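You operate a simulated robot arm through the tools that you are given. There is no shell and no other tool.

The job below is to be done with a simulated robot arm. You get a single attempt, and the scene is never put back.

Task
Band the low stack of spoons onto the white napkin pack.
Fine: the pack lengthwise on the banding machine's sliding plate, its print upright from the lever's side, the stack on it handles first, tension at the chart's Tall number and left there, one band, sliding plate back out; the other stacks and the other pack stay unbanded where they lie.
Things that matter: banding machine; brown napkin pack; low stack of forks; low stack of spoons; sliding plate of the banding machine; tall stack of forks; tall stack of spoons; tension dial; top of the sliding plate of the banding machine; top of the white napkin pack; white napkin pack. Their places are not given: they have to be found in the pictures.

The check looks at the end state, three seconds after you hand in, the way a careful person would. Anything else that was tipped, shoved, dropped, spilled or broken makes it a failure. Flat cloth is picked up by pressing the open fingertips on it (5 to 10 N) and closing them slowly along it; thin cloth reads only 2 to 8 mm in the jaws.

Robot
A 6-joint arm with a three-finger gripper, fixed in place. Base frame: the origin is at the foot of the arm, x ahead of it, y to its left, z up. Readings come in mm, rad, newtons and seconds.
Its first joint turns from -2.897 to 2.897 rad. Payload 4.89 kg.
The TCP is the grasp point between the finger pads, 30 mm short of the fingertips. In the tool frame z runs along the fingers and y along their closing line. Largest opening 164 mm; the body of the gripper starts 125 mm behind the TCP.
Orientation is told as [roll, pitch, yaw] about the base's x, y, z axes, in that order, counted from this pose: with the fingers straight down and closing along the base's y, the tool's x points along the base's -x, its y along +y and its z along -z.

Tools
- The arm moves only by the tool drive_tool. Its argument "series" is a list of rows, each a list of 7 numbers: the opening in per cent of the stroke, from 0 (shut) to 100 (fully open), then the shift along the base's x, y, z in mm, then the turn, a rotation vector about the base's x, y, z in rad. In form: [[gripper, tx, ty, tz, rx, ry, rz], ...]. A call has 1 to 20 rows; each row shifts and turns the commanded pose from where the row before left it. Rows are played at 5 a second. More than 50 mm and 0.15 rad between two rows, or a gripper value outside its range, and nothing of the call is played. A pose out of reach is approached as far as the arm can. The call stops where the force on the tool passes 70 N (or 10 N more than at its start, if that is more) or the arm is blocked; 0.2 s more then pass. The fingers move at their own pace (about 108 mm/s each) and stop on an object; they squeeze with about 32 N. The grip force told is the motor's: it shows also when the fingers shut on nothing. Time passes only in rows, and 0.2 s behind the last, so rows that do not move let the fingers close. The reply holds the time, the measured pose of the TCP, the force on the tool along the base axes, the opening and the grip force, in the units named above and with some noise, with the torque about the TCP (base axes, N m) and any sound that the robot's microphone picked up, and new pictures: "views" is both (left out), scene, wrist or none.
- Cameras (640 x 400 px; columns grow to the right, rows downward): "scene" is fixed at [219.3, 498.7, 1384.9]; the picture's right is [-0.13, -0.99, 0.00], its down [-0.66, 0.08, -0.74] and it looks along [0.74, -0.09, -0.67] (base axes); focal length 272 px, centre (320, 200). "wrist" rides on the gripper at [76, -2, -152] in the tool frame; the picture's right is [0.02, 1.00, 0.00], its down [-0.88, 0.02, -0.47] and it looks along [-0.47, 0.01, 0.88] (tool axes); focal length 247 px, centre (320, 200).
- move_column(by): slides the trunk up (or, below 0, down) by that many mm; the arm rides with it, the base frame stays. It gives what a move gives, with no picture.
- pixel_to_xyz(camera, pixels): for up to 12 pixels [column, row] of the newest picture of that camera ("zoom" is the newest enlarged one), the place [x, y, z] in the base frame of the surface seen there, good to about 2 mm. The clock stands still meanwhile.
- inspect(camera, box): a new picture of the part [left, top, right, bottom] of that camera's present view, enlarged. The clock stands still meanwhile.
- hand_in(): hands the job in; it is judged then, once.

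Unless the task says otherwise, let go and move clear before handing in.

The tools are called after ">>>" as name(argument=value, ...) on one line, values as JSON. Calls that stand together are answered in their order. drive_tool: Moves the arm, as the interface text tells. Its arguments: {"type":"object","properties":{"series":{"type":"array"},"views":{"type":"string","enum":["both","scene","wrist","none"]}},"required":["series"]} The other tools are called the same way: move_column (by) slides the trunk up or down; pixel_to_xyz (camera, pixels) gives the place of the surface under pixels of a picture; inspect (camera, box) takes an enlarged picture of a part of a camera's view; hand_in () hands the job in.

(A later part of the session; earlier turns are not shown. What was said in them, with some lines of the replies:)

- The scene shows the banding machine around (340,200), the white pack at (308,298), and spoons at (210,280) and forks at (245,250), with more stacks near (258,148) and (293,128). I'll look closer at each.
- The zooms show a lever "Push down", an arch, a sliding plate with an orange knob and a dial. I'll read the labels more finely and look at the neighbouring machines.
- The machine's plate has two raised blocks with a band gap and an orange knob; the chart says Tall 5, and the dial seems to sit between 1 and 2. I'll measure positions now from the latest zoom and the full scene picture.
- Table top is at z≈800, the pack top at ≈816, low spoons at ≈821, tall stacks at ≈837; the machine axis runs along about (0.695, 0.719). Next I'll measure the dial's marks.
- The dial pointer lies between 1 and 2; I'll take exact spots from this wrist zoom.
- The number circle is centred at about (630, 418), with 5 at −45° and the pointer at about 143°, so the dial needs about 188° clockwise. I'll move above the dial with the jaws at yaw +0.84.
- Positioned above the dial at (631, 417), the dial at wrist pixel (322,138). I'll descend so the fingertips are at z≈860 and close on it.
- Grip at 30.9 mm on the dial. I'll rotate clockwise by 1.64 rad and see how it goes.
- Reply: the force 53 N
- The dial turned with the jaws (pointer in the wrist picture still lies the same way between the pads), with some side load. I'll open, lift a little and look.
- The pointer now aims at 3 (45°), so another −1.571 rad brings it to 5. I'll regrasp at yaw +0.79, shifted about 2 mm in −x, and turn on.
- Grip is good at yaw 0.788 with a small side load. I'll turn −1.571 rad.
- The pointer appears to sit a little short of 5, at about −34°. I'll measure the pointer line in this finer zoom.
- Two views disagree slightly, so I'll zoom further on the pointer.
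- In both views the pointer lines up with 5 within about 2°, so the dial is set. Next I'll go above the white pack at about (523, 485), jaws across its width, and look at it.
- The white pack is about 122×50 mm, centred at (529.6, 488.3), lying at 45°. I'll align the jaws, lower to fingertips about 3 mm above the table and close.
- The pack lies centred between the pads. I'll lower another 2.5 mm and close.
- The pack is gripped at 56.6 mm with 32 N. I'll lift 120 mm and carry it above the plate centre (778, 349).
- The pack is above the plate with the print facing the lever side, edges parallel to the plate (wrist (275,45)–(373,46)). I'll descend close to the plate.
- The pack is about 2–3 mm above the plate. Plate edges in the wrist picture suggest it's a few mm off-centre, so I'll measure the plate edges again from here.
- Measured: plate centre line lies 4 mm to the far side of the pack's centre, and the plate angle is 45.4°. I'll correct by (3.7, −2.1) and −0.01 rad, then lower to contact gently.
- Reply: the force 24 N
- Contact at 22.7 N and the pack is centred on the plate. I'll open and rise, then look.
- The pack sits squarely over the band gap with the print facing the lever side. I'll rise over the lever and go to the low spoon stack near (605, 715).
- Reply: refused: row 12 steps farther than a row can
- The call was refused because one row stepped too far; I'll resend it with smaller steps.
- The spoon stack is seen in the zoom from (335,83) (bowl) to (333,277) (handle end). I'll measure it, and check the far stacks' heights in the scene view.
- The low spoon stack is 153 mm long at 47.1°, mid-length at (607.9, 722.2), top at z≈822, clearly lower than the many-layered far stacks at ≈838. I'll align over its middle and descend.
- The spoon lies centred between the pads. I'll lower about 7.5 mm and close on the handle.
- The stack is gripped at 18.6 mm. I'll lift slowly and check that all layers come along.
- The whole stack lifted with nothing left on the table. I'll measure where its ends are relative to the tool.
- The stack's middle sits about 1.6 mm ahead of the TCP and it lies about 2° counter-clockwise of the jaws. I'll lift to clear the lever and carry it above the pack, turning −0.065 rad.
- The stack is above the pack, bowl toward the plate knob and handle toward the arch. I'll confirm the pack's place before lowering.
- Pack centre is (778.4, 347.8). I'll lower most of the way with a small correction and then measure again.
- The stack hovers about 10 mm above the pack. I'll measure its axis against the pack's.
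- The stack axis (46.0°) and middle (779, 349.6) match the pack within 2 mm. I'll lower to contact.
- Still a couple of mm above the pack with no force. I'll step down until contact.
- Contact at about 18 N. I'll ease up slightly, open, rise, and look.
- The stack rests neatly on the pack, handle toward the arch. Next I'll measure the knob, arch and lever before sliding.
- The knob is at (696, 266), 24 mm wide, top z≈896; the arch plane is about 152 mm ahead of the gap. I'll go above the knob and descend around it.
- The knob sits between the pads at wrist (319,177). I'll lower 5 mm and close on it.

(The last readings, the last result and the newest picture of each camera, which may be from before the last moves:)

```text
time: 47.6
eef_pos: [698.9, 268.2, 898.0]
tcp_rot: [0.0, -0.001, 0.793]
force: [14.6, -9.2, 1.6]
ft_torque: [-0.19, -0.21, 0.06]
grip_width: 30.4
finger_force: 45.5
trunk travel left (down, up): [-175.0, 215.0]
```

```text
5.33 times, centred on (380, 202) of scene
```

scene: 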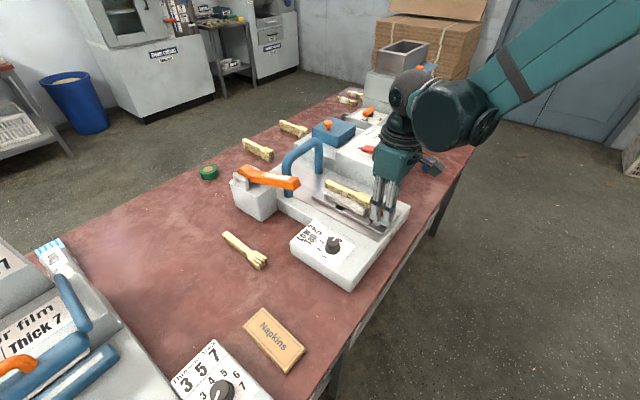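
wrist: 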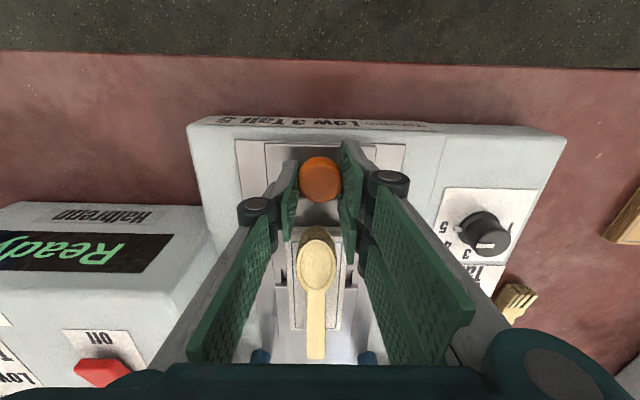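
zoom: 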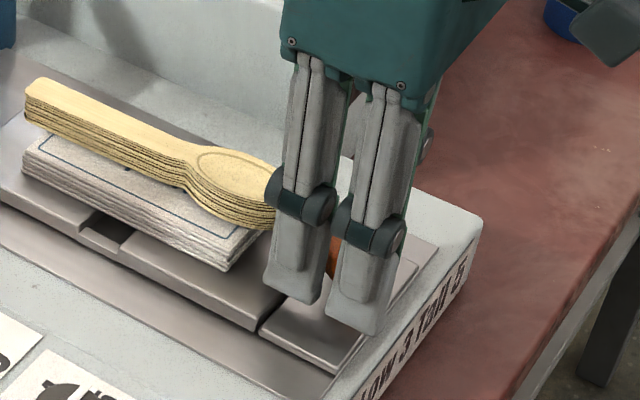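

Knob gripped at 30.4 mm. I'll slide the plate in along (0.70, 0.714), slowly, about 95 mm first.

>>> drive_tool(series=[[5, 0.6, -0.5, 0, 0, 0, 0], [5, 1.4, 1.43, 0, 0, 0, 0], [5, 2.8, 2.86, 0, 0, 0, 0], [5, 4.2, 4.29, 0, 0, 0, 0], [5, 4.9, 5, 0, 0, 0, 0], [5, 4.9, 5, 0, 0, 0, 0], [5, 4.9, 5, 0, 0, 0, 0], [5, 4.9, 5, 0, 0, 0, 0], [5, 4.9, 5, 0, 0, 0, 0], [5, 4.9, 5, 0, 0, 0, 0], [5, 4.9, 5, 0, 0, 0, 0], [5, 4.9, 5, 0, 0, 0, 0], [5, 4.9, 5, 0, 0, 0, 0], [5, 4.9, 5, 0, 0, 0, 0], [5, 4.2, 4.29, 0, 0, 0, 0], [5, 2.8, 2.86, 0, 0, 0, 0], [5, 1.4, 1.43, 0, 0, 0, 0], [5, 0, 0, 0, 0, 0, 0]])

>>> inspect(camera="scene", box=[270, 125, 420, 240])

```text
time: 51.4
eef_pos: [764.8, 332.4, 898.5]
tcp_rot: [0.0, 0.001, 0.791]
force: [10.6, -10.1, -19.6]
ft_torque: [-0.28, -0.01, 0.08]
grip_width: 30.3
finger_force: 44.7
trunk travel left (down, up): [-175.0, 215.0]
```

scene: 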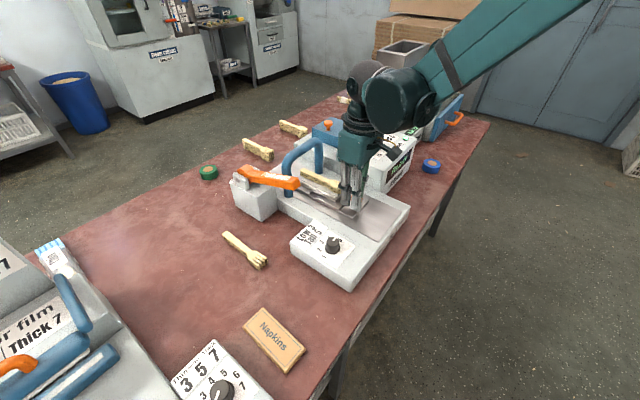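
wrist: 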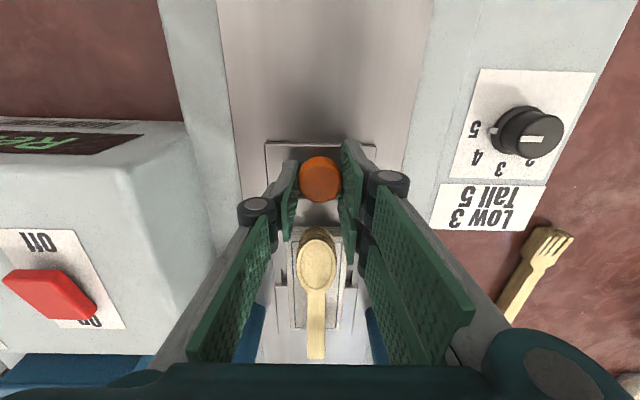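

```text
3.48 times, centred on (345, 182) of scene
```

zoom: 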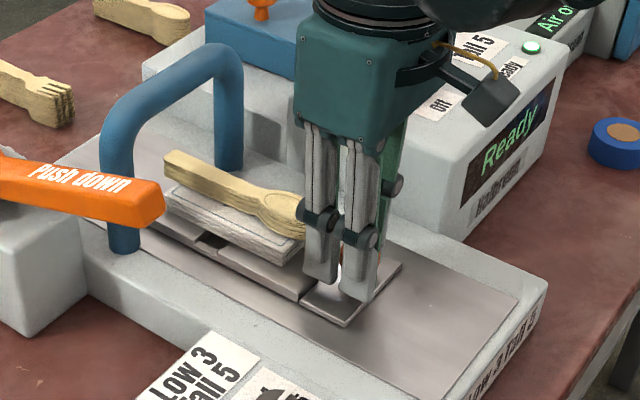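

The plate slid about 92 mm and the load is steady. I'll continue toward the stop in smaller steps.

>>> drive_tool(series=[[5, 1.4, 1.43, 0.5, 0, 0, 0], [5, 2.8, 2.86, 0.3, 0, 0, 0], [5, 3.5, 3.57, 0, 0, 0, 0], [5, 3.5, 3.57, 0, 0, 0, 0], [5, 3.5, 3.57, 0, 0, 0, 0], [5, 3.5, 3.57, 0, 0, 0, 0], [5, 3.5, 3.57, 0, 0, 0, 0], [5, 3.5, 3.57, 0, 0, 0, 0], [5, 3.5, 3.57, 0, 0, 0, 0], [5, 2.8, 2.86, 0, 0, 0, 0], [5, 2.1, 2.14, 0, 0, 0, 0], [5, 1.4, 1.43, 0, 0, 0, 0], [5, 0, 0, 0, 0, 0, 0]])

>>> inspect(camera="scene", box=[270, 125, 420, 240])

```text
time: 54.2
eef_pos: [800.9, 369.4, 898.0]
tcp_rot: [-0.001, 0.0, 0.794]
force: [24.2, -23.5, -27.3]
ft_torque: [-0.22, -0.34, 0.2]
grip_width: 30.8
finger_force: 44.9
trunk travel left (down, up): [-175.0, 215.0]
```

scene: 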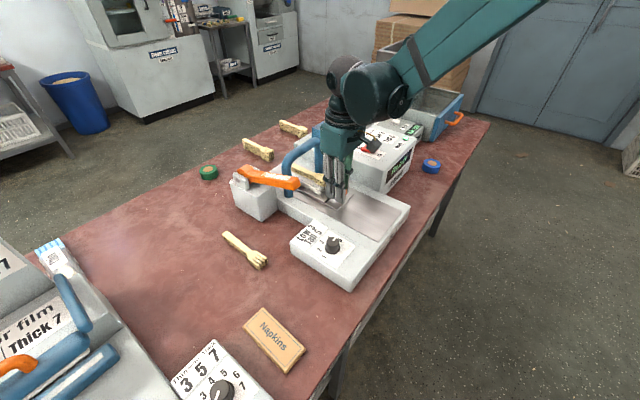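
wrist: 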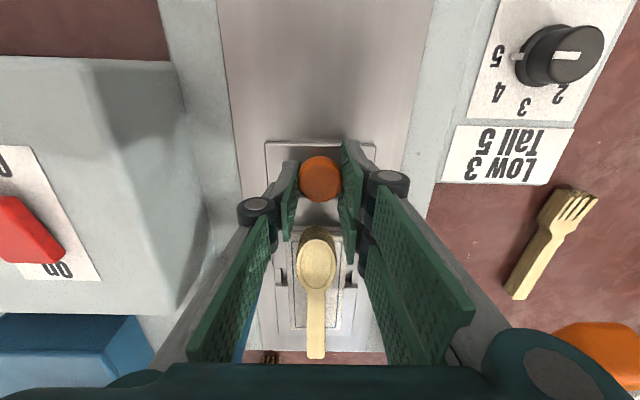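

```text
3.48 times, centred on (345, 182) of scene
```

zoom: 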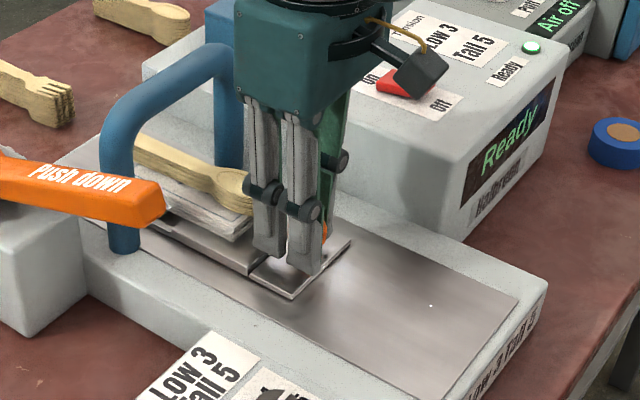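

Slid about 144 mm; side load of 34 N shows the rail runs nearer 45.0°. I'll relieve that sideways and slightly down, then continue along 45°.

>>> drive_tool(series=[[5, 0.7, -0.7, -0.4, 0, 0, 0], [5, 0.6, -0.6, -0.4, 0, 0, 0], [5, 0, 0, 0, 0, 0, 0]], views="none")

```text
time: 55.0
eef_pos: [799.7, 368.5, 898.3]
tcp_rot: [0.001, 0.0, 0.795]
force: [11.8, -9.4, -4.6]
ft_torque: [-0.33, 0.11, 0.16]
grip_width: 30.8
finger_force: 44.9
trunk travel left (down, up): [-175.0, 215.0]
```

>>> drive_tool(series=[[5, 1.4, 1.1, 0, 0, 0, 0], [5, 1.4, 1.4, 0, 0, 0, 0], [5, 1.4, 1.4, 0, 0, 0, 0], [5, 0, 0, 0, 0, 0, 0]], views="none")

>>> inspect(camera="scene", box=[270, 145, 370, 220])

```text
time: 56.0
eef_pos: [803.9, 372.3, 898.9]
tcp_rot: [0.001, 0.001, 0.795]
force: [0.9, 0.0, -0.4]
ft_torque: [-0.17, 0.24, 0.05]
grip_width: 30.4
finger_force: 44.8
trunk travel left (down, up): [-175.0, 215.0]
```

```text
5.33 times, centred on (320, 182) of scene
```

zoom: 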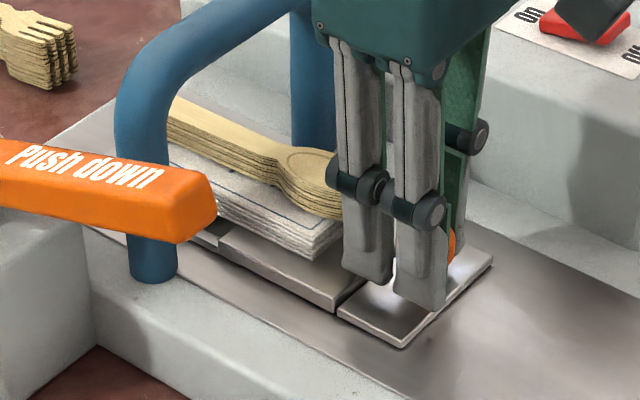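

Forces are near zero after 148 mm. I'll keep going in small steps, looking for the stop.

>>> drive_tool(series=[[5, 1.4, 1.4, 0, 0, 0, 0], [5, 1.4, 1.4, 0, 0, 0, 0], [5, 1, 1, 0, 0, 0, 0], [5, 0, 0, 0, 0, 0, 0]], views="wrist")

```text
time: 57.0
eef_pos: [807.8, 376.1, 899.0]
tcp_rot: [0.002, 0.0, 0.794]
force: [-2.9, 2.5, 0.7]
ft_torque: [0.0, 0.12, -0.03]
grip_width: 30.5
finger_force: 45.0
trunk travel left (down, up): [-175.0, 215.0]
```

wrist: 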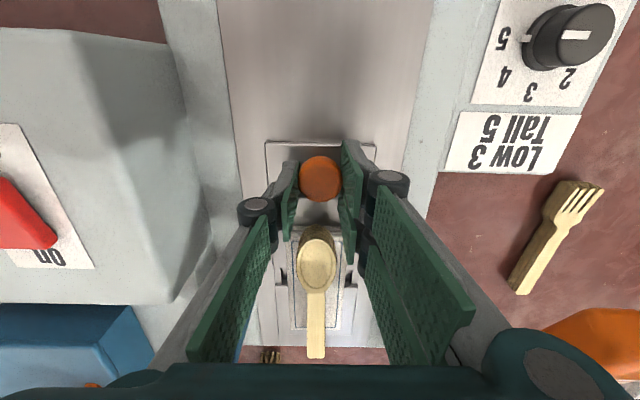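

Still free at 153 mm. I'll take a few more 1-mm-scale steps watching for the stop.

>>> drive_tool(series=[[5, 0.8, 0.8, 0, 0, 0, 0], [5, 0.8, 0.8, 0, 0, 0, 0], [5, 0.8, 0.8, 0, 0, 0, 0], [5, 0, 0, 0, 0, 0, 0]], views="none")

>>> inspect(camera="scene", box=[270, 145, 370, 220])

```text
time: 58.0
eef_pos: [810.1, 378.0, 899.7]
tcp_rot: [-0.001, 0.001, 0.794]
force: [-1.2, 1.5, -1.9]
ft_torque: [0.02, 0.04, 0.02]
grip_width: 30.6
finger_force: 45.1
trunk travel left (down, up): [-175.0, 215.0]
```

```text
5.33 times, centred on (320, 182) of scene
```

zoom: 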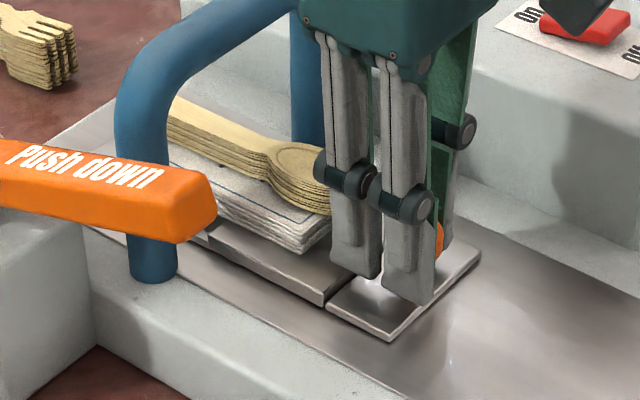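

At 156 mm the gap looks close to the arch plane. I'll continue cautiously for the stop.

>>> drive_tool(series=[[5, 0.8, 0.8, 0, 0, 0, 0], [5, 0.8, 0.8, 0, 0, 0, 0], [5, 0.8, 0.8, 0, 0, 0, 0], [5, 0, 0, 0, 0, 0, 0]], views="none")

```text
time: 59.0
eef_pos: [812.7, 381.6, 897.7]
tcp_rot: [-0.001, 0.0, 0.793]
force: [-15.7, -2.4, -10.2]
ft_torque: [0.34, -0.05, -0.03]
grip_width: 30.6
finger_force: 44.5
trunk travel left (down, up): [-175.0, 215.0]
```

A resisting force of about 13 N along the slide appears at 160 mm. One more small push to confirm the stop.

>>> drive_tool(series=[[5, 0.8, 0.8, 0, 0, 0, 0], [5, 0, 0, 0, 0, 0, 0]], views="scene")

>>> inspect(camera="scene", box=[270, 145, 370, 220])

```text
time: 59.6
eef_pos: [813.1, 382.2, 898.5]
tcp_rot: [0.001, 0.002, 0.793]
force: [-24.1, -10.7, -14.8]
ft_torque: [-0.19, 0.37, -0.04]
grip_width: 30.7
finger_force: 45.0
trunk travel left (down, up): [-175.0, 215.0]
```

scene: 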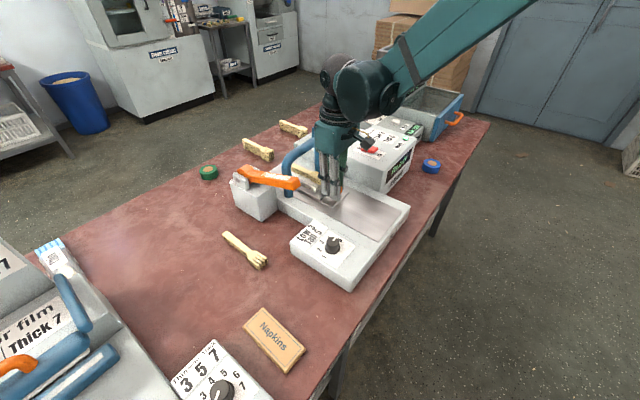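

```text
5.33 times, centred on (320, 182) of scene
```

zoom: 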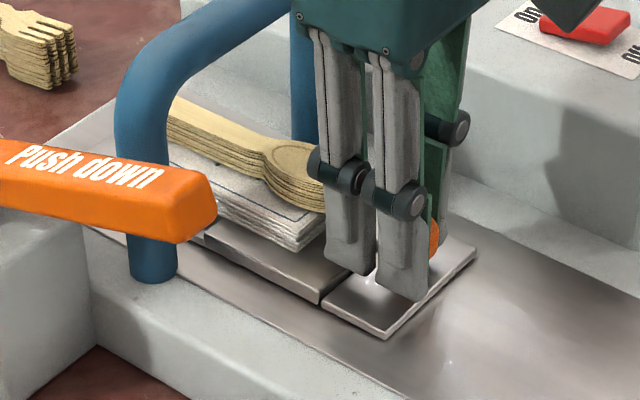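

The stop is confirmed at about 160 mm (25 N). I'll release the knob, rise, and move over the lever for a look.

>>> drive_tool(series=[[5, -0.4, -0.4, 0, 0, 0, 0], [18, 0, 0, 0, 0, 0, 0], [30, 0, 0, 0, 0, 0, 0], [30, 0, 0, 0, 0, 0, 0], [30, 0, 0, 30, 0, 0, 0], [30, 0, 0, 40, 0, 0, 0], [30, 0, 0, 40, 0, 0, 0], [10, 0, 0, 45, 0, 0, 0], [0, 0, 0, 45, 0, 0, 0], [0, -25, 30, 0, 0, 0, 0], [0, -25, 30, 0, 0, 0, 0], [0, -20, 25, 0, 0, 0, 0], [0, 0, 0, 0, 0, 0, 0]])

>>> inspect(camera="wrist", box=[240, 100, 480, 300])

>>> inspect(camera="scene", box=[225, 130, 345, 220])

```text
time: 62.4
eef_pos: [741.7, 466.8, 1099.8]
tcp_rot: [0.0, 0.0, 0.792]
force: [0.2, 2.2, 0.2]
ft_torque: [-0.07, -0.05, -0.01]
grip_width: 0.0
finger_force: 31.6
trunk travel left (down, up): [-175.0, 215.0]
```

scene: 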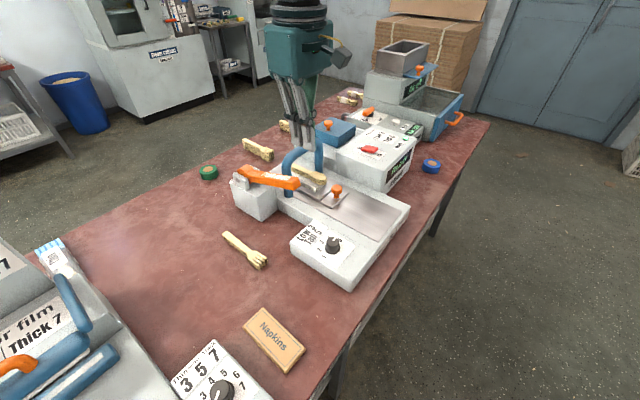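
wrist: 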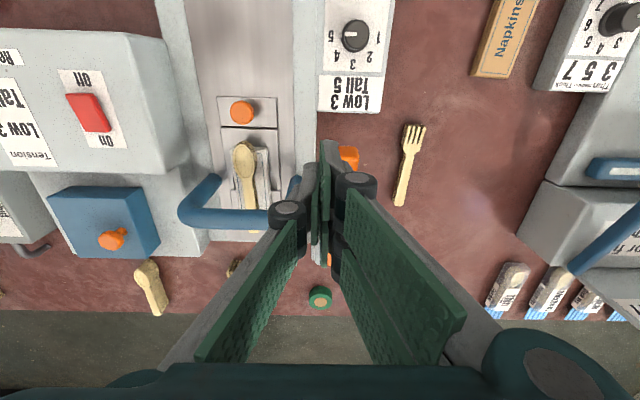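

```text
2.00 times, centred on (360, 200) of wrist
```

zoom: 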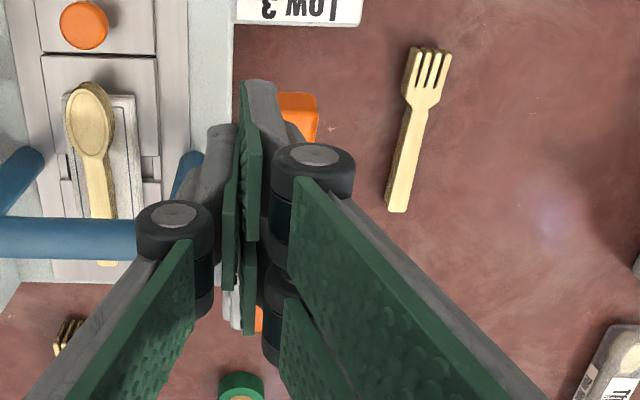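

```text
4.44 times, centred on (285, 175) of scene
```

zoom: 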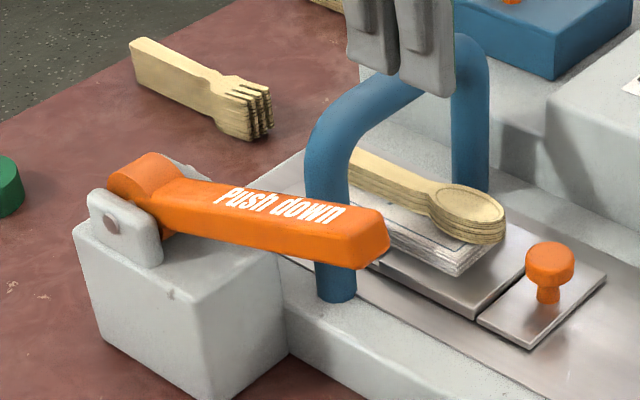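

The plate is in, with the loads under the arch. I'll check the gap against the arch and measure the lever's top.

>>> inspect(camera="wrist", box=[170, 110, 330, 250])

>>> pixel_to_xyz(camera="scene", pixels=[[290, 178], [280, 177], [270, 175], [262, 173], [296, 183], [293, 179], [286, 181], [299, 181], [255, 171], [336, 187], [294, 186], [287, 180]])

```text
2.86 times, centred on (250, 180) of wrist
```

zoom: 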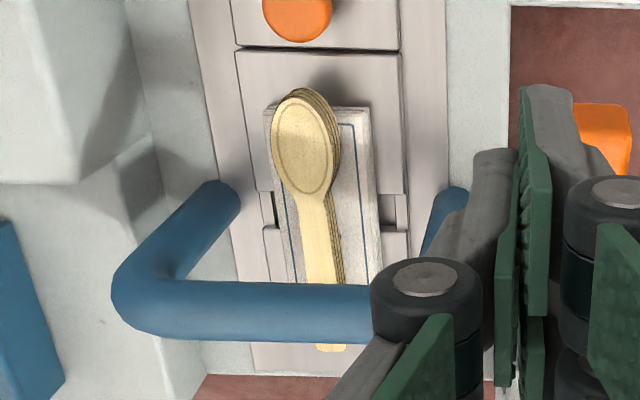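

```text
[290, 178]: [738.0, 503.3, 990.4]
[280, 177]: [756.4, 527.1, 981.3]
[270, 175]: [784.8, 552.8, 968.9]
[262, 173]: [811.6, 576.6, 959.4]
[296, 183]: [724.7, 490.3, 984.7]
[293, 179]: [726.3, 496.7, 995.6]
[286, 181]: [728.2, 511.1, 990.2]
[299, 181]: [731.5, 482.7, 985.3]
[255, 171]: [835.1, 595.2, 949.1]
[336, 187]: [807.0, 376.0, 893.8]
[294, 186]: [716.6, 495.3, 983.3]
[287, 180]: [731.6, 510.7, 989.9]
```

The gap lines up with the arch legs, and the lever's top near its end is at about (738, 505, 989), sloping down to the pivot. I'll go above it with closed fingers and press down gradually.

>>> drive_tool(series=[[0, -1.5, 19, 0, 0, 0, 0], [0, -1.7, 19.7, -20, 0, 0, 0], [0, 0, 0, -30, 0, 0, 0], [0, 0, 0, -15, 0, 0, 0], [0, 0, 0, 0, 0, 0, 0]])

>>> inspect(camera="scene", box=[225, 100, 345, 220])

```text
time: 63.6
eef_pos: [739.5, 506.7, 1033.6]
tcp_rot: [0.0, 0.0, 0.791]
force: [0.1, 0.9, -0.5]
ft_torque: [-0.05, 0.04, -0.03]
grip_width: 0.0
finger_force: 32.3
trunk travel left (down, up): [-175.0, 215.0]
```

scene: 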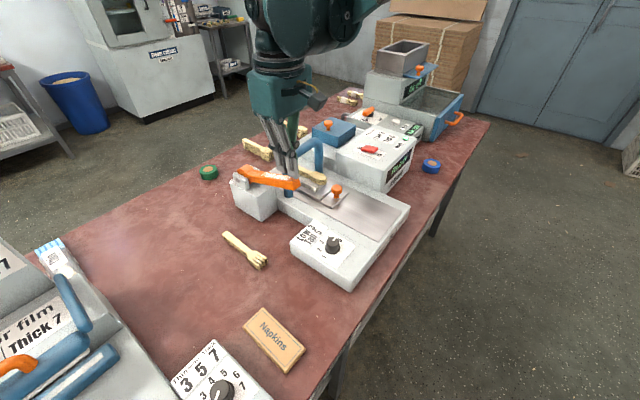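
wrist: 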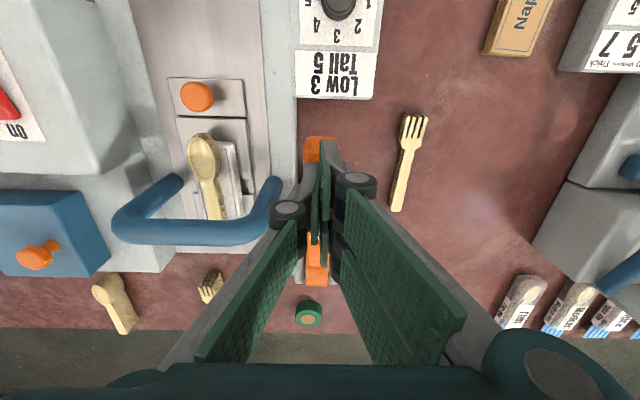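

```text
3.33 times, centred on (285, 160) of scene
```

zoom: 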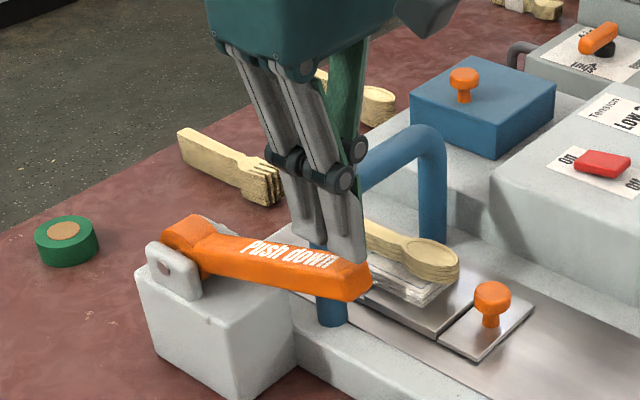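

The fingers are over the lever, about 20 mm from its end. I'll press down in steps.

>>> drive_tool(series=[[0, 0, 0, -6, 0, 0, 0], [0, 0, 0, -6, 0, 0, 0], [0, 0, 0, -6, 0, 0, 0], [0, 0, 0, -6, 0, 0, 0], [0, 0, 0, -6, 0, 0, 0], [0, 0, 0, 0, 0, 0, 0]], views="scene")

>>> inspect(camera="scene", box=[225, 100, 345, 220])

```text
time: 65.0
eef_pos: [739.1, 504.3, 1003.5]
tcp_rot: [0.002, 0.0, 0.792]
force: [0.0, -0.5, 4.3]
ft_torque: [-0.09, 0.09, 0.02]
grip_width: 0.4
finger_force: 32.0
trunk travel left (down, up): [-175.0, 215.0]
```

scene: 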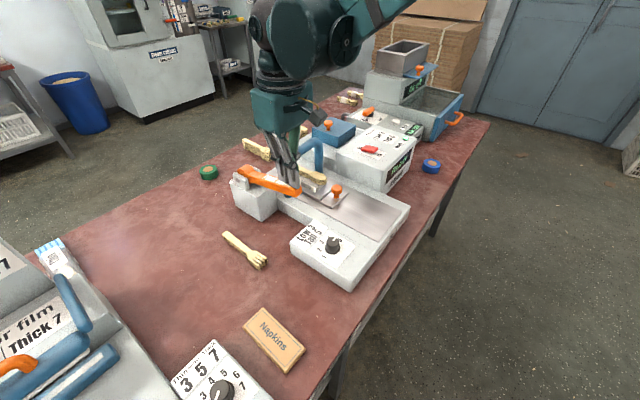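

```text
3.33 times, centred on (285, 160) of scene
```

zoom: 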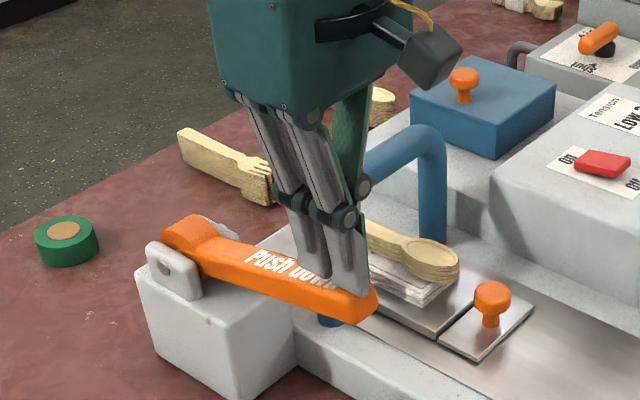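

The lever yields at about 4 N. I'll continue pressing.

>>> drive_tool(series=[[0, 0, 0, -6, 0, 0, 0], [0, 0, 0, -6, 0, 0, 0], [0, 0, 0, -6, 0, 0, 0], [0, 0, 0, -6, 0, 0, 0], [0, 0, 0, -6, 0, 0, 0], [0, 0, 0, 0, 0, 0, 0]], views="scene")

>>> inspect(camera="scene", box=[225, 100, 345, 220])

```text
time: 66.5
eef_pos: [738.6, 505.3, 978.5]
tcp_rot: [-0.002, -0.005, 0.792]
force: [-0.6, 1.5, 45.1]
ft_torque: [-0.72, 1.05, -0.06]
grip_width: 0.0
finger_force: 32.0
trunk travel left (down, up): [-175.0, 215.0]
stopped in row 6: the force on the tool passed its limit at 72 N (the readings are from after the stop); the commanded pose is now the measured one
```

scene: 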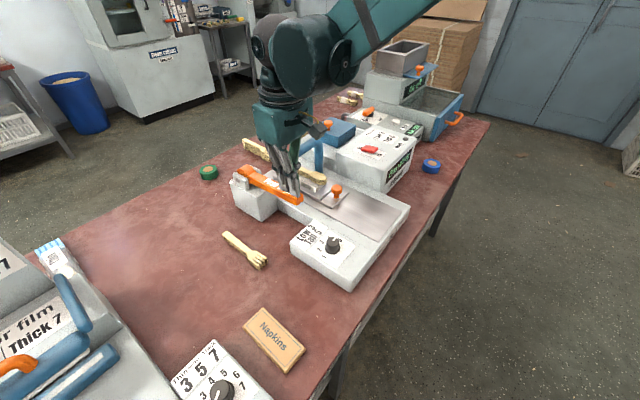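

```text
3.33 times, centred on (285, 160) of scene
```

zoom: 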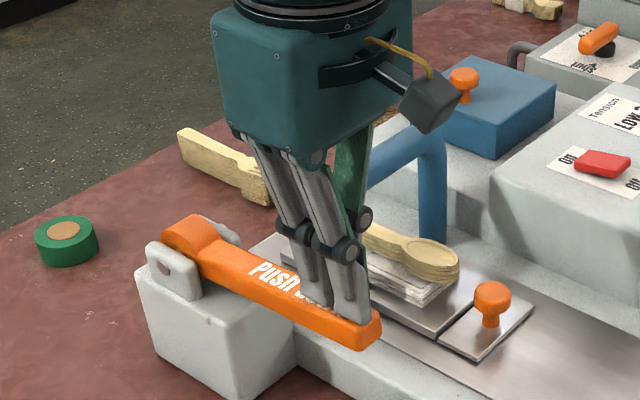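

The lever hit a firm stop (72 N). I'll hold it briefly and check for the band and the display.

>>> drive_tool(series=[[0, 0, 0, 0, 0, 0, 0], [0, 0, 0, 0, 0, 0, 0], [0, 0, 0, 0, 0, 0, 0]])

>>> inspect(camera="scene", box=[285, 140, 355, 210])

>>> inspect(camera="scene", box=[330, 110, 440, 200])

>>> inspect(camera="wrist", box=[130, 60, 330, 260])

```text
time: 67.3
eef_pos: [740.3, 505.6, 977.6]
tcp_rot: [-0.001, -0.003, 0.794]
force: [7.4, 7.0, 65.0]
ft_torque: [-1.02, 1.25, 0.02]
grip_width: 0.0
finger_force: 32.1
trunk travel left (down, up): [-175.0, 215.0]
```

scene: 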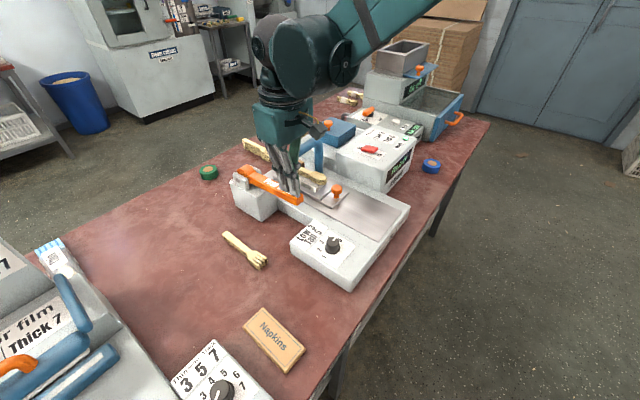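
wrist: 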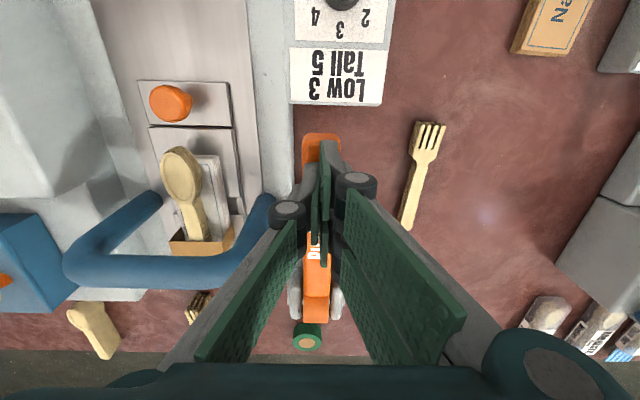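

```text
5.71 times, centred on (320, 175) of scene
```

zoom: 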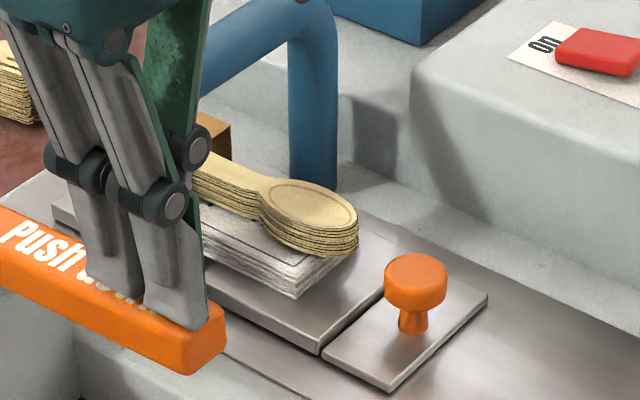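

```text
4.44 times, centred on (385, 155) of scene
```

zoom: 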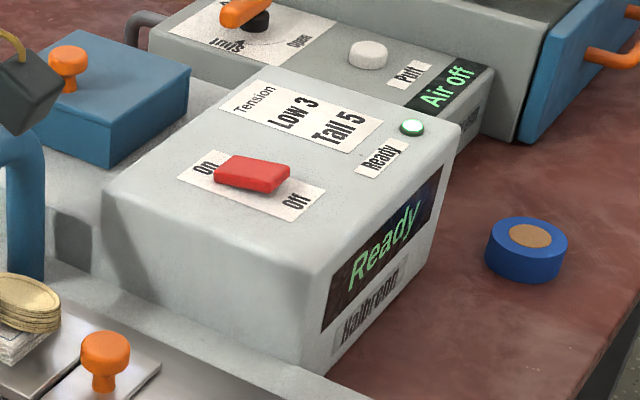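

```text
2.00 times, centred on (230, 160) of wrist
```

zoom: 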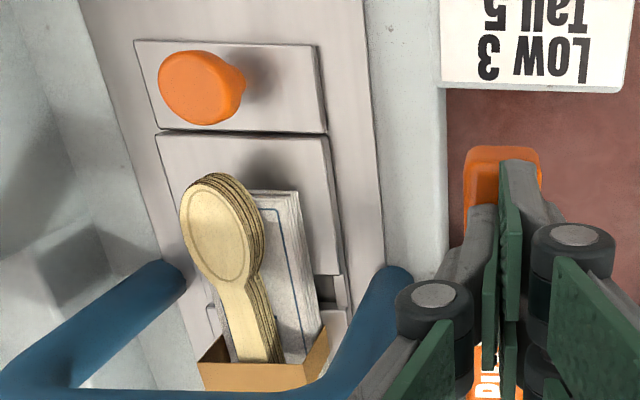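

A brown band now wraps the pack and stack (wrist zoom (260,370)). I'll release the lever by rising straight up, without pressing again.

>>> drive_tool(series=[[0, 0, 0, 5, 0, 0, 0], [0, 0, 0, 8, 0, 0, 0], [0, 0, 0, 12, 0, 0, 0], [0, 0, 0, 20, 0, 0, 0], [0, 0, 0, 40, 0, 0, 0], [0, 0, 0, 40, 0, 0, 0], [0, 0, 0, 0, 0, 0, 0]])

>>> inspect(camera="scene", box=[225, 110, 355, 210])

>>> inspect(camera="wrist", box=[130, 60, 330, 260])

```text
time: 68.9
eef_pos: [738.7, 507.4, 1102.4]
tcp_rot: [0.0, -0.002, 0.792]
force: [-0.4, -0.7, 0.6]
ft_torque: [0.07, -0.06, -0.05]
grip_width: 0.1
finger_force: 32.1
trunk travel left (down, up): [-175.0, 215.0]
```

scene: 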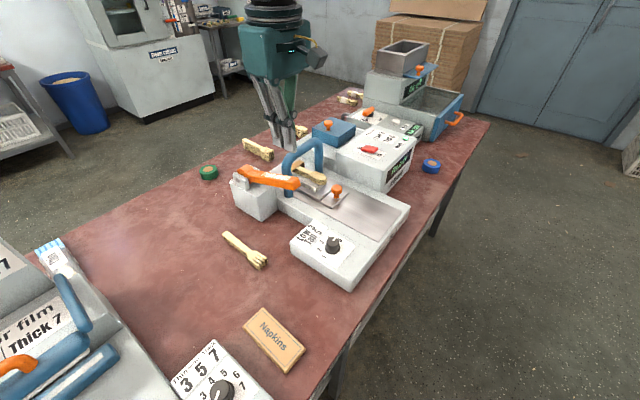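
wrist: 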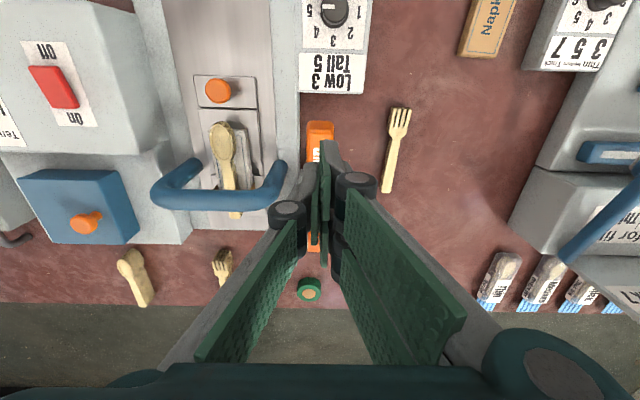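

```text
4.00 times, centred on (290, 160) of scene
```

zoom: 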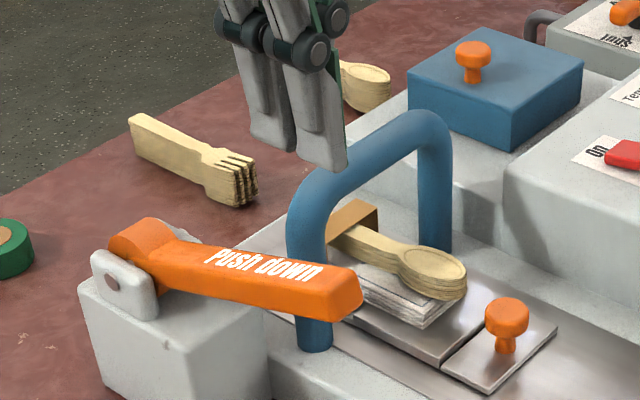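

```text
2.00 times, centred on (230, 160) of wrist
```

zoom: 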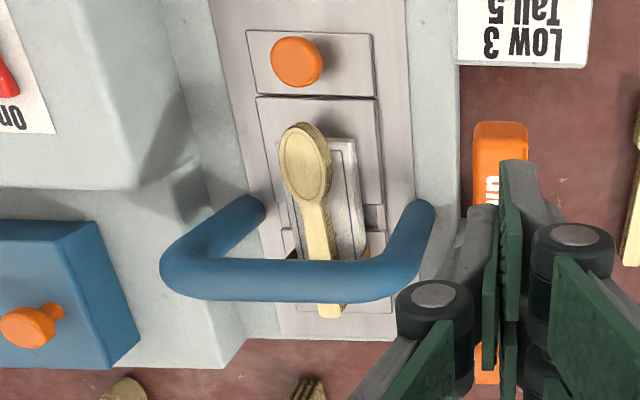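

The lever sprang back and the band is on. Next I'll return to the knob, now near (811, 380), and descend around it.

>>> drive_tool(series=[[30, 24, -42, 0, 0, 0, 0], [30, 24, -42, 0, 0, 0, 0], [30, 24.8, -42.9, 0, 0, 0, 0], [30, 0, 0, -45, 0, 0, 0], [30, 0, 0, -45, 0, 0, 0], [30, 0, 0, -45, 0, 0, 0], [30, 0, 0, -35, 0, 0, 0], [30, 0, 0, 0, 0, 0, 0], [30, 0, 0, 0, 0, 0, 0]])

>>> inspect(camera="wrist", box=[240, 120, 400, 280])

```text
time: 70.9
eef_pos: [813.0, 380.2, 931.2]
tcp_rot: [0.0, -0.002, 0.793]
force: [-0.4, 0.6, 0.4]
ft_torque: [-0.01, -0.01, 0.0]
grip_width: 49.3
finger_force: 0.1
trunk travel left (down, up): [-175.0, 215.0]
```

scene: 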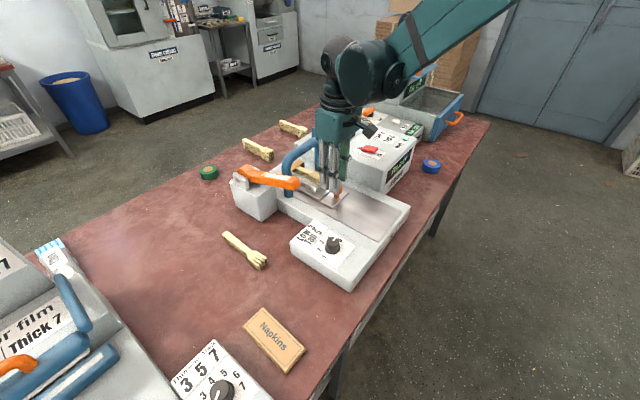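
wrist: 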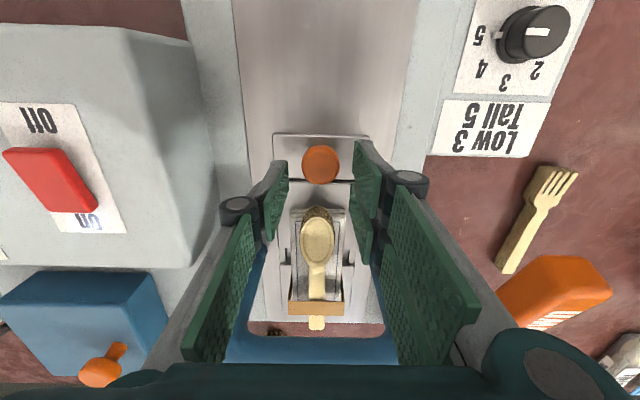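

```text
2.50 times, centred on (320, 200) of wrist
```

zoom: 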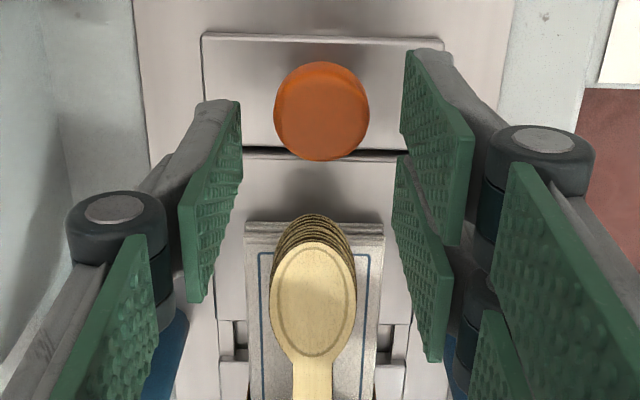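

The knob is centred between the pads and the band spans pack and stack at wrist (316,308). I'll lower and close on the knob.

>>> drive_tool(series=[[30, 0, 0, -20, 0, 0, 0], [30, 0, 0, -12, 0, 0, 0], [30, 0, 0, 0, 0, 0, 0], [20, 0, 0, 0, 0, 0, 0], [10, 0, 0, 0, 0, 0, 0], [5, 0, 0, 0, 0, 0, 0], [5, 0, 0, 0, 0, 0, 0]], views="wrist")

```text
time: 72.5
eef_pos: [812.1, 380.5, 898.9]
tcp_rot: [0.0, -0.002, 0.795]
force: [-14.9, 9.6, -6.1]
ft_torque: [0.28, 0.21, -0.05]
grip_width: 30.7
finger_force: 44.9
trunk travel left (down, up): [-175.0, 215.0]
```

wrist: 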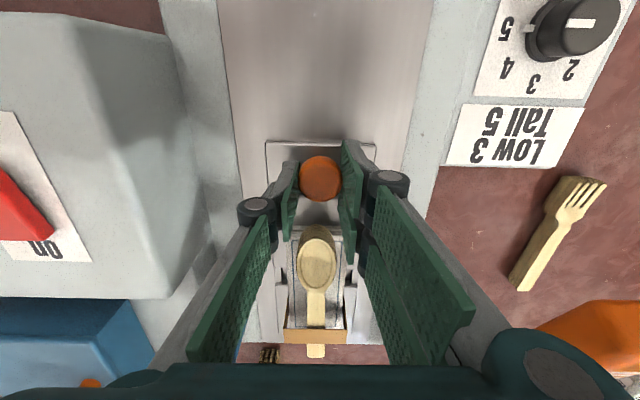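

Gripped at 30.7 mm. I'll pull the plate out along −45°, about 98 mm first.

>>> drive_tool(series=[[5, -0.6, 0.5, 0, 0, 0, 0], [5, -1.4, -1.4, 0, 0, 0, 0], [5, -2.8, -2.8, 0, 0, 0, 0], [5, -4.2, -4.2, 0, 0, 0, 0], [5, -4.9, -4.9, 0, 0, 0, 0], [5, -4.9, -4.9, 0, 0, 0, 0], [5, -4.9, -4.9, 0, 0, 0, 0], [5, -4.9, -4.9, 0, 0, 0, 0], [5, -4.9, -4.9, 0, 0, 0, 0], [5, -4.9, -4.9, 0, 0, 0, 0], [5, -4.9, -4.9, 0, 0, 0, 0], [5, -4.9, -4.9, 0, 0, 0, 0], [5, -4.9, -4.9, 0, 0, 0, 0], [5, -4.9, -4.9, 0, 0, 0, 0], [5, -4.9, -4.9, 0, 0, 0, 0], [5, -4.2, -4.2, 0, 0, 0, 0], [5, -2.8, -2.8, 0, 0, 0, 0], [5, 0, 0, 0, 0, 0, 0]])

>>> inspect(camera="scene", box=[270, 125, 420, 240])

```text
time: 76.3
eef_pos: [741.7, 310.6, 898.2]
tcp_rot: [-0.002, -0.002, 0.791]
force: [-21.3, 21.0, 12.6]
ft_torque: [0.57, 0.19, -0.13]
grip_width: 30.6
finger_force: 45.4
trunk travel left (down, up): [-175.0, 215.0]
```

scene: 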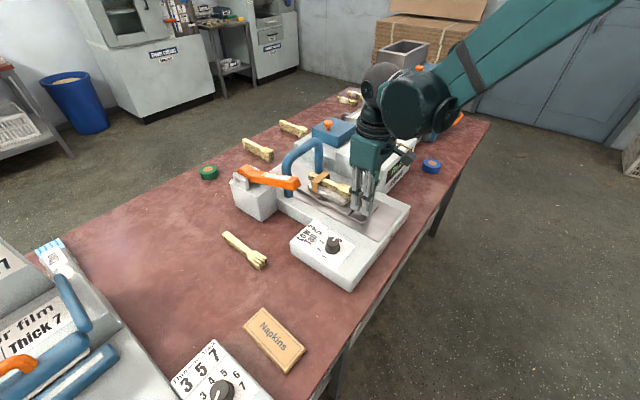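
wrist: 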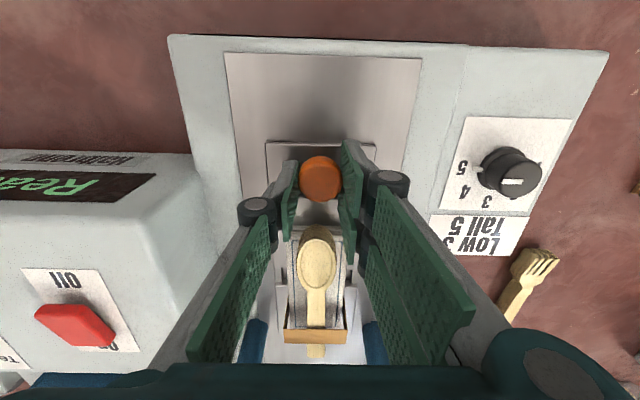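

```text
3.48 times, centred on (345, 182) of scene
```

zoom: 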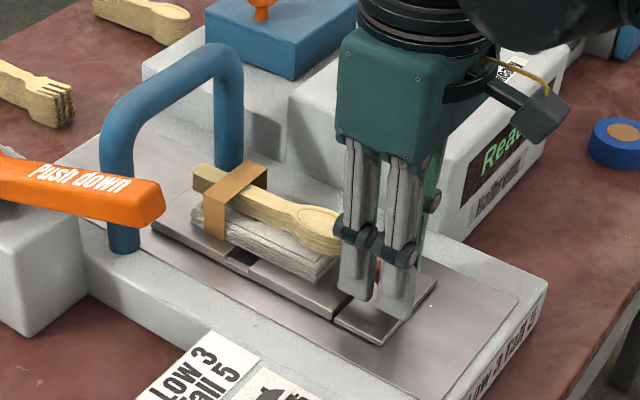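

The banded bundle comes out with the plate; side load is again about 30 N toward −n. I'll look at the band closely before continuing.

>>> inspect(camera="scene", box=[305, 160, 375, 215])

```text
7.27 times, centred on (340, 188) of scene
```

zoom: 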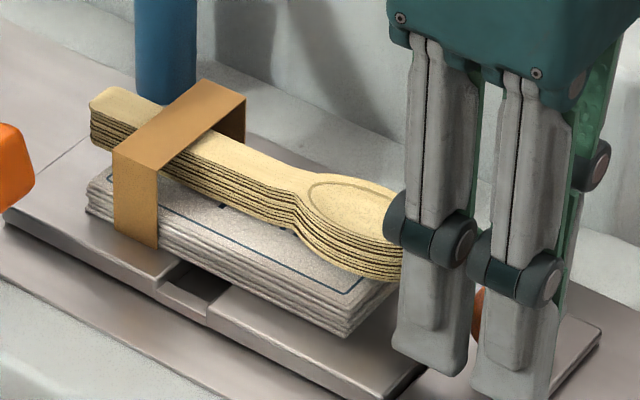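

The band encloses pack and handles as one loop. I'll relieve the side load and pull the plate the remaining ~60 mm to its out stop.

>>> drive_tool(series=[[5, -0.7, 0.7, 0.4, 0, 0, 0], [5, -0.7, 0.7, 0.4, 0, 0, 0], [5, -1.4, -1.36, 0, 0, 0, 0], [5, -2.8, -2.7, 0, 0, 0, 0], [5, -3.6, -3.5, 0, 0, 0, 0], [5, -3.6, -3.5, 0, 0, 0, 0], [5, -3.6, -3.5, 0, 0, 0, 0], [5, -3.6, -3.5, 0, 0, 0, 0], [5, -3.6, -3.5, 0, 0, 0, 0], [5, -3.6, -3.5, 0, 0, 0, 0], [5, -3.6, -3.5, 0, 0, 0, 0], [5, -3.6, -3.5, 0, 0, 0, 0], [5, -2.8, -2.7, 0, 0, 0, 0], [5, -1.4, -1.36, 0, 0, 0, 0], [5, 0, 0, 0, 0, 0, 0]])

```text
time: 79.5
eef_pos: [705.3, 274.4, 899.8]
tcp_rot: [-0.001, -0.002, 0.794]
force: [25.1, -23.4, 10.9]
ft_torque: [-0.52, -0.41, 0.19]
grip_width: 30.5
finger_force: 45.3
trunk travel left (down, up): [-175.0, 215.0]
```

scene: 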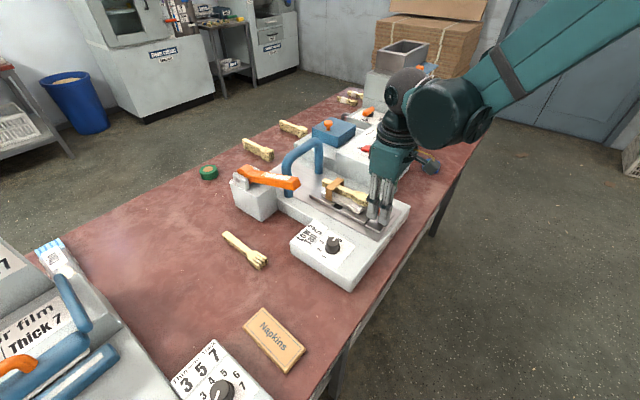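
wrist: 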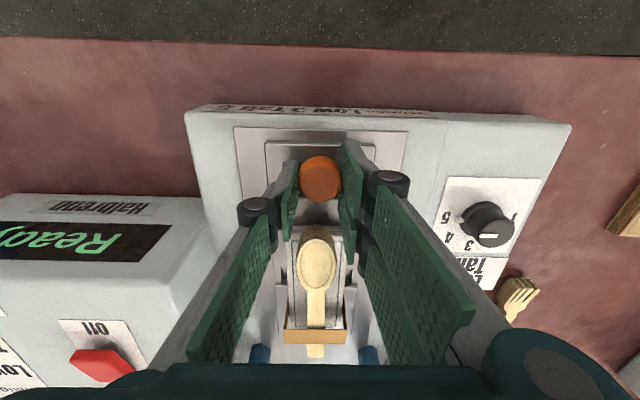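

About 9 mm remain; side load now opposite, so I'll shift back and finish in small steps along −45°.

>>> drive_tool(series=[[5, 0.8, -0.8, -0.3, 0, 0, 0], [5, 0.8, -0.8, -0.3, 0, 0, 0], [5, -1.4, -1.4, 0, 0, 0, 0], [5, -1.4, -1.4, 0, 0, 0, 0], [5, -1.4, -1.4, 0, 0, 0, 0], [5, -1.4, -1.4, 0, 0, 0, 0], [5, 0, 0, 0, 0, 0, 0]], views="none")

```text
time: 81.1
eef_pos: [699.6, 268.1, 899.3]
tcp_rot: [0.0, -0.003, 0.793]
force: [9.4, -7.7, 16.7]
ft_torque: [0.02, -0.28, 0.08]
grip_width: 30.5
finger_force: 45.1
trunk travel left (down, up): [-175.0, 215.0]
```

>>> drive_tool(series=[[5, -0.5, -1, 0, 0, 0, 0], [5, -0.8, -0.8, 0, 0, 0, 0], [5, -0.6, -0.6, 0, 0, 0, 0], [5, 0, 0, 0, 0, 0, 0]], views="none")

```text
time: 82.1
eef_pos: [698.6, 266.7, 898.2]
tcp_rot: [0.002, 0.0, 0.793]
force: [7.7, 11.9, 14.9]
ft_torque: [0.34, -0.22, 0.05]
grip_width: 30.3
finger_force: 45.4
trunk travel left (down, up): [-175.0, 215.0]
```

There's now 14 N opposing along the slide: the out stop is reached. I'll open and rise away, then inspect everything.

>>> drive_tool(series=[[5, -0.5, -0.5, 0, 0, 0, 0], [5, 0, 0, 0, 0, 0, 0], [18, 0, 0, 0, 0, 0, 0], [30, 0, 0, 0, 0, 0, 0], [30, 0, 0, 0, 0, 0, 0], [30, 0, 0, 30, 0, 0, 0], [30, 0, 0, 40, 0, 0, 0], [30, 0, 0, 45, 0, 0, 0], [30, 0, 0, 45, 0, 0, 0], [30, 0, 0, 45, 0, 0, 0], [30, -30, -20, 0, 0, 0, 0], [30, -30, -20, 0, 0, 0, 0], [30, 0, 0, 0, 0, 0, 0]])

>>> inspect(camera="scene", box=[295, 150, 415, 260])

>>> inspect(camera="scene", box=[312, 227, 352, 257])

>>> inspect(camera="scene", box=[310, 165, 400, 235])

```text
time: 84.9
eef_pos: [638.4, 225.0, 1104.9]
tcp_rot: [0.001, -0.001, 0.792]
force: [-0.7, 0.0, -0.5]
ft_torque: [0.04, -0.12, -0.03]
grip_width: 49.1
finger_force: 0.1
trunk travel left (down, up): [-175.0, 215.0]
```

scene: 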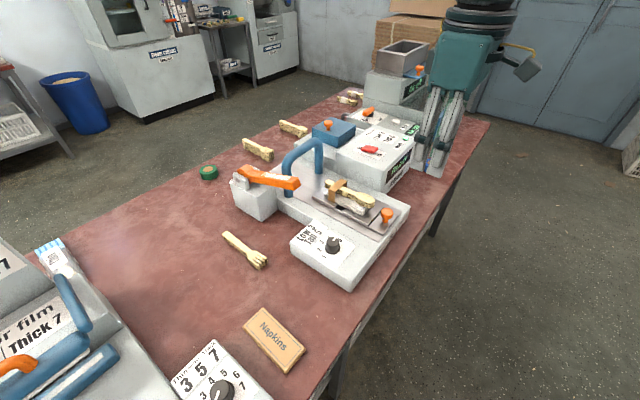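
wrist: 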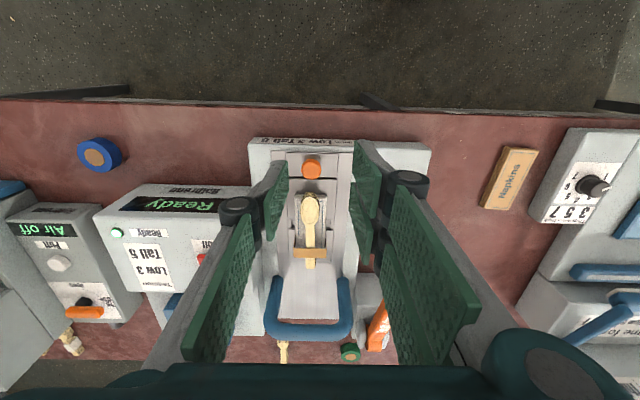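

```text
3.64 times, centred on (355, 205) of scene
```

zoom: 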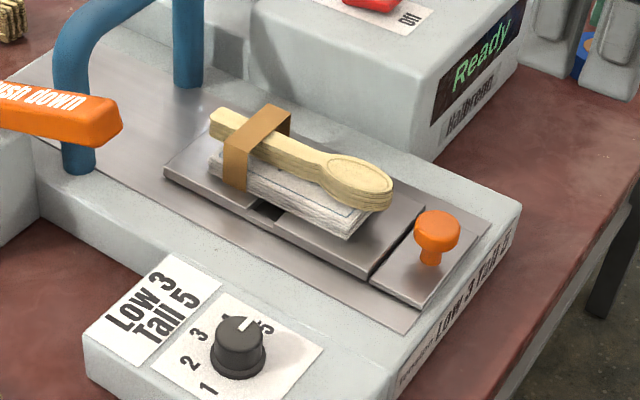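

```text
13.33 times, centred on (332, 242) of scene
```

zoom: 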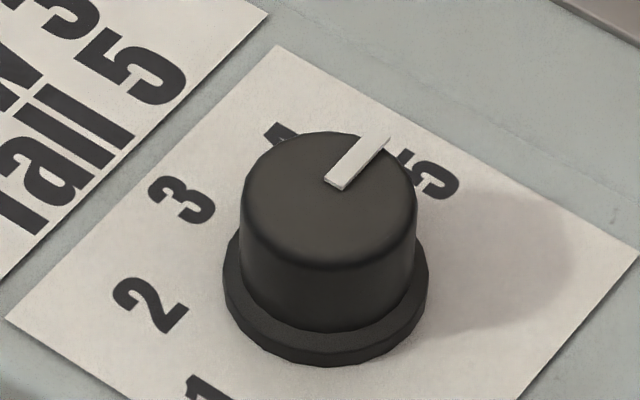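

```text
5.71 times, centred on (355, 200) of scene
```

zoom: 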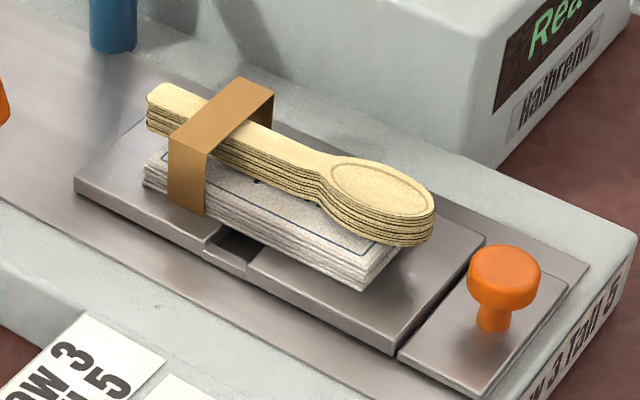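

The plate is fully out, the single band holds the stack on the pack, the dial points at 5, and the fork stack, brown pack and far stacks are untouched. The arm is clear, so I'll hand in.

>>> hand_in()

```text
The job is handed in.
```

The low stack of spoons is banded onto the white napkin pack, and the job is handed in. I have no verdict from the check yet.

- **Pack and stack:** the pack lies lengthwise on the sliding plate with its print facing the lever's side. The stack sits centred on it, handles toward the arch.
- **Tension:** the dial points at 5, the chart's Tall number, to within about 2°. I left it there.
- **Band:** I pushed the lever once and one band formed around both pack and stack. It sits about 35 mm toward the handle end of the pack, not over the slot in the middle of the plate.
- **Plate:** it is back at its out stop, the lever has sprung up, and the arm is clear.
- **Everything else:** in the last pictures the low forks and brown pack lie where they were, unbanded. I only saw the two tall stacks at a distance, but nothing I did came near them.
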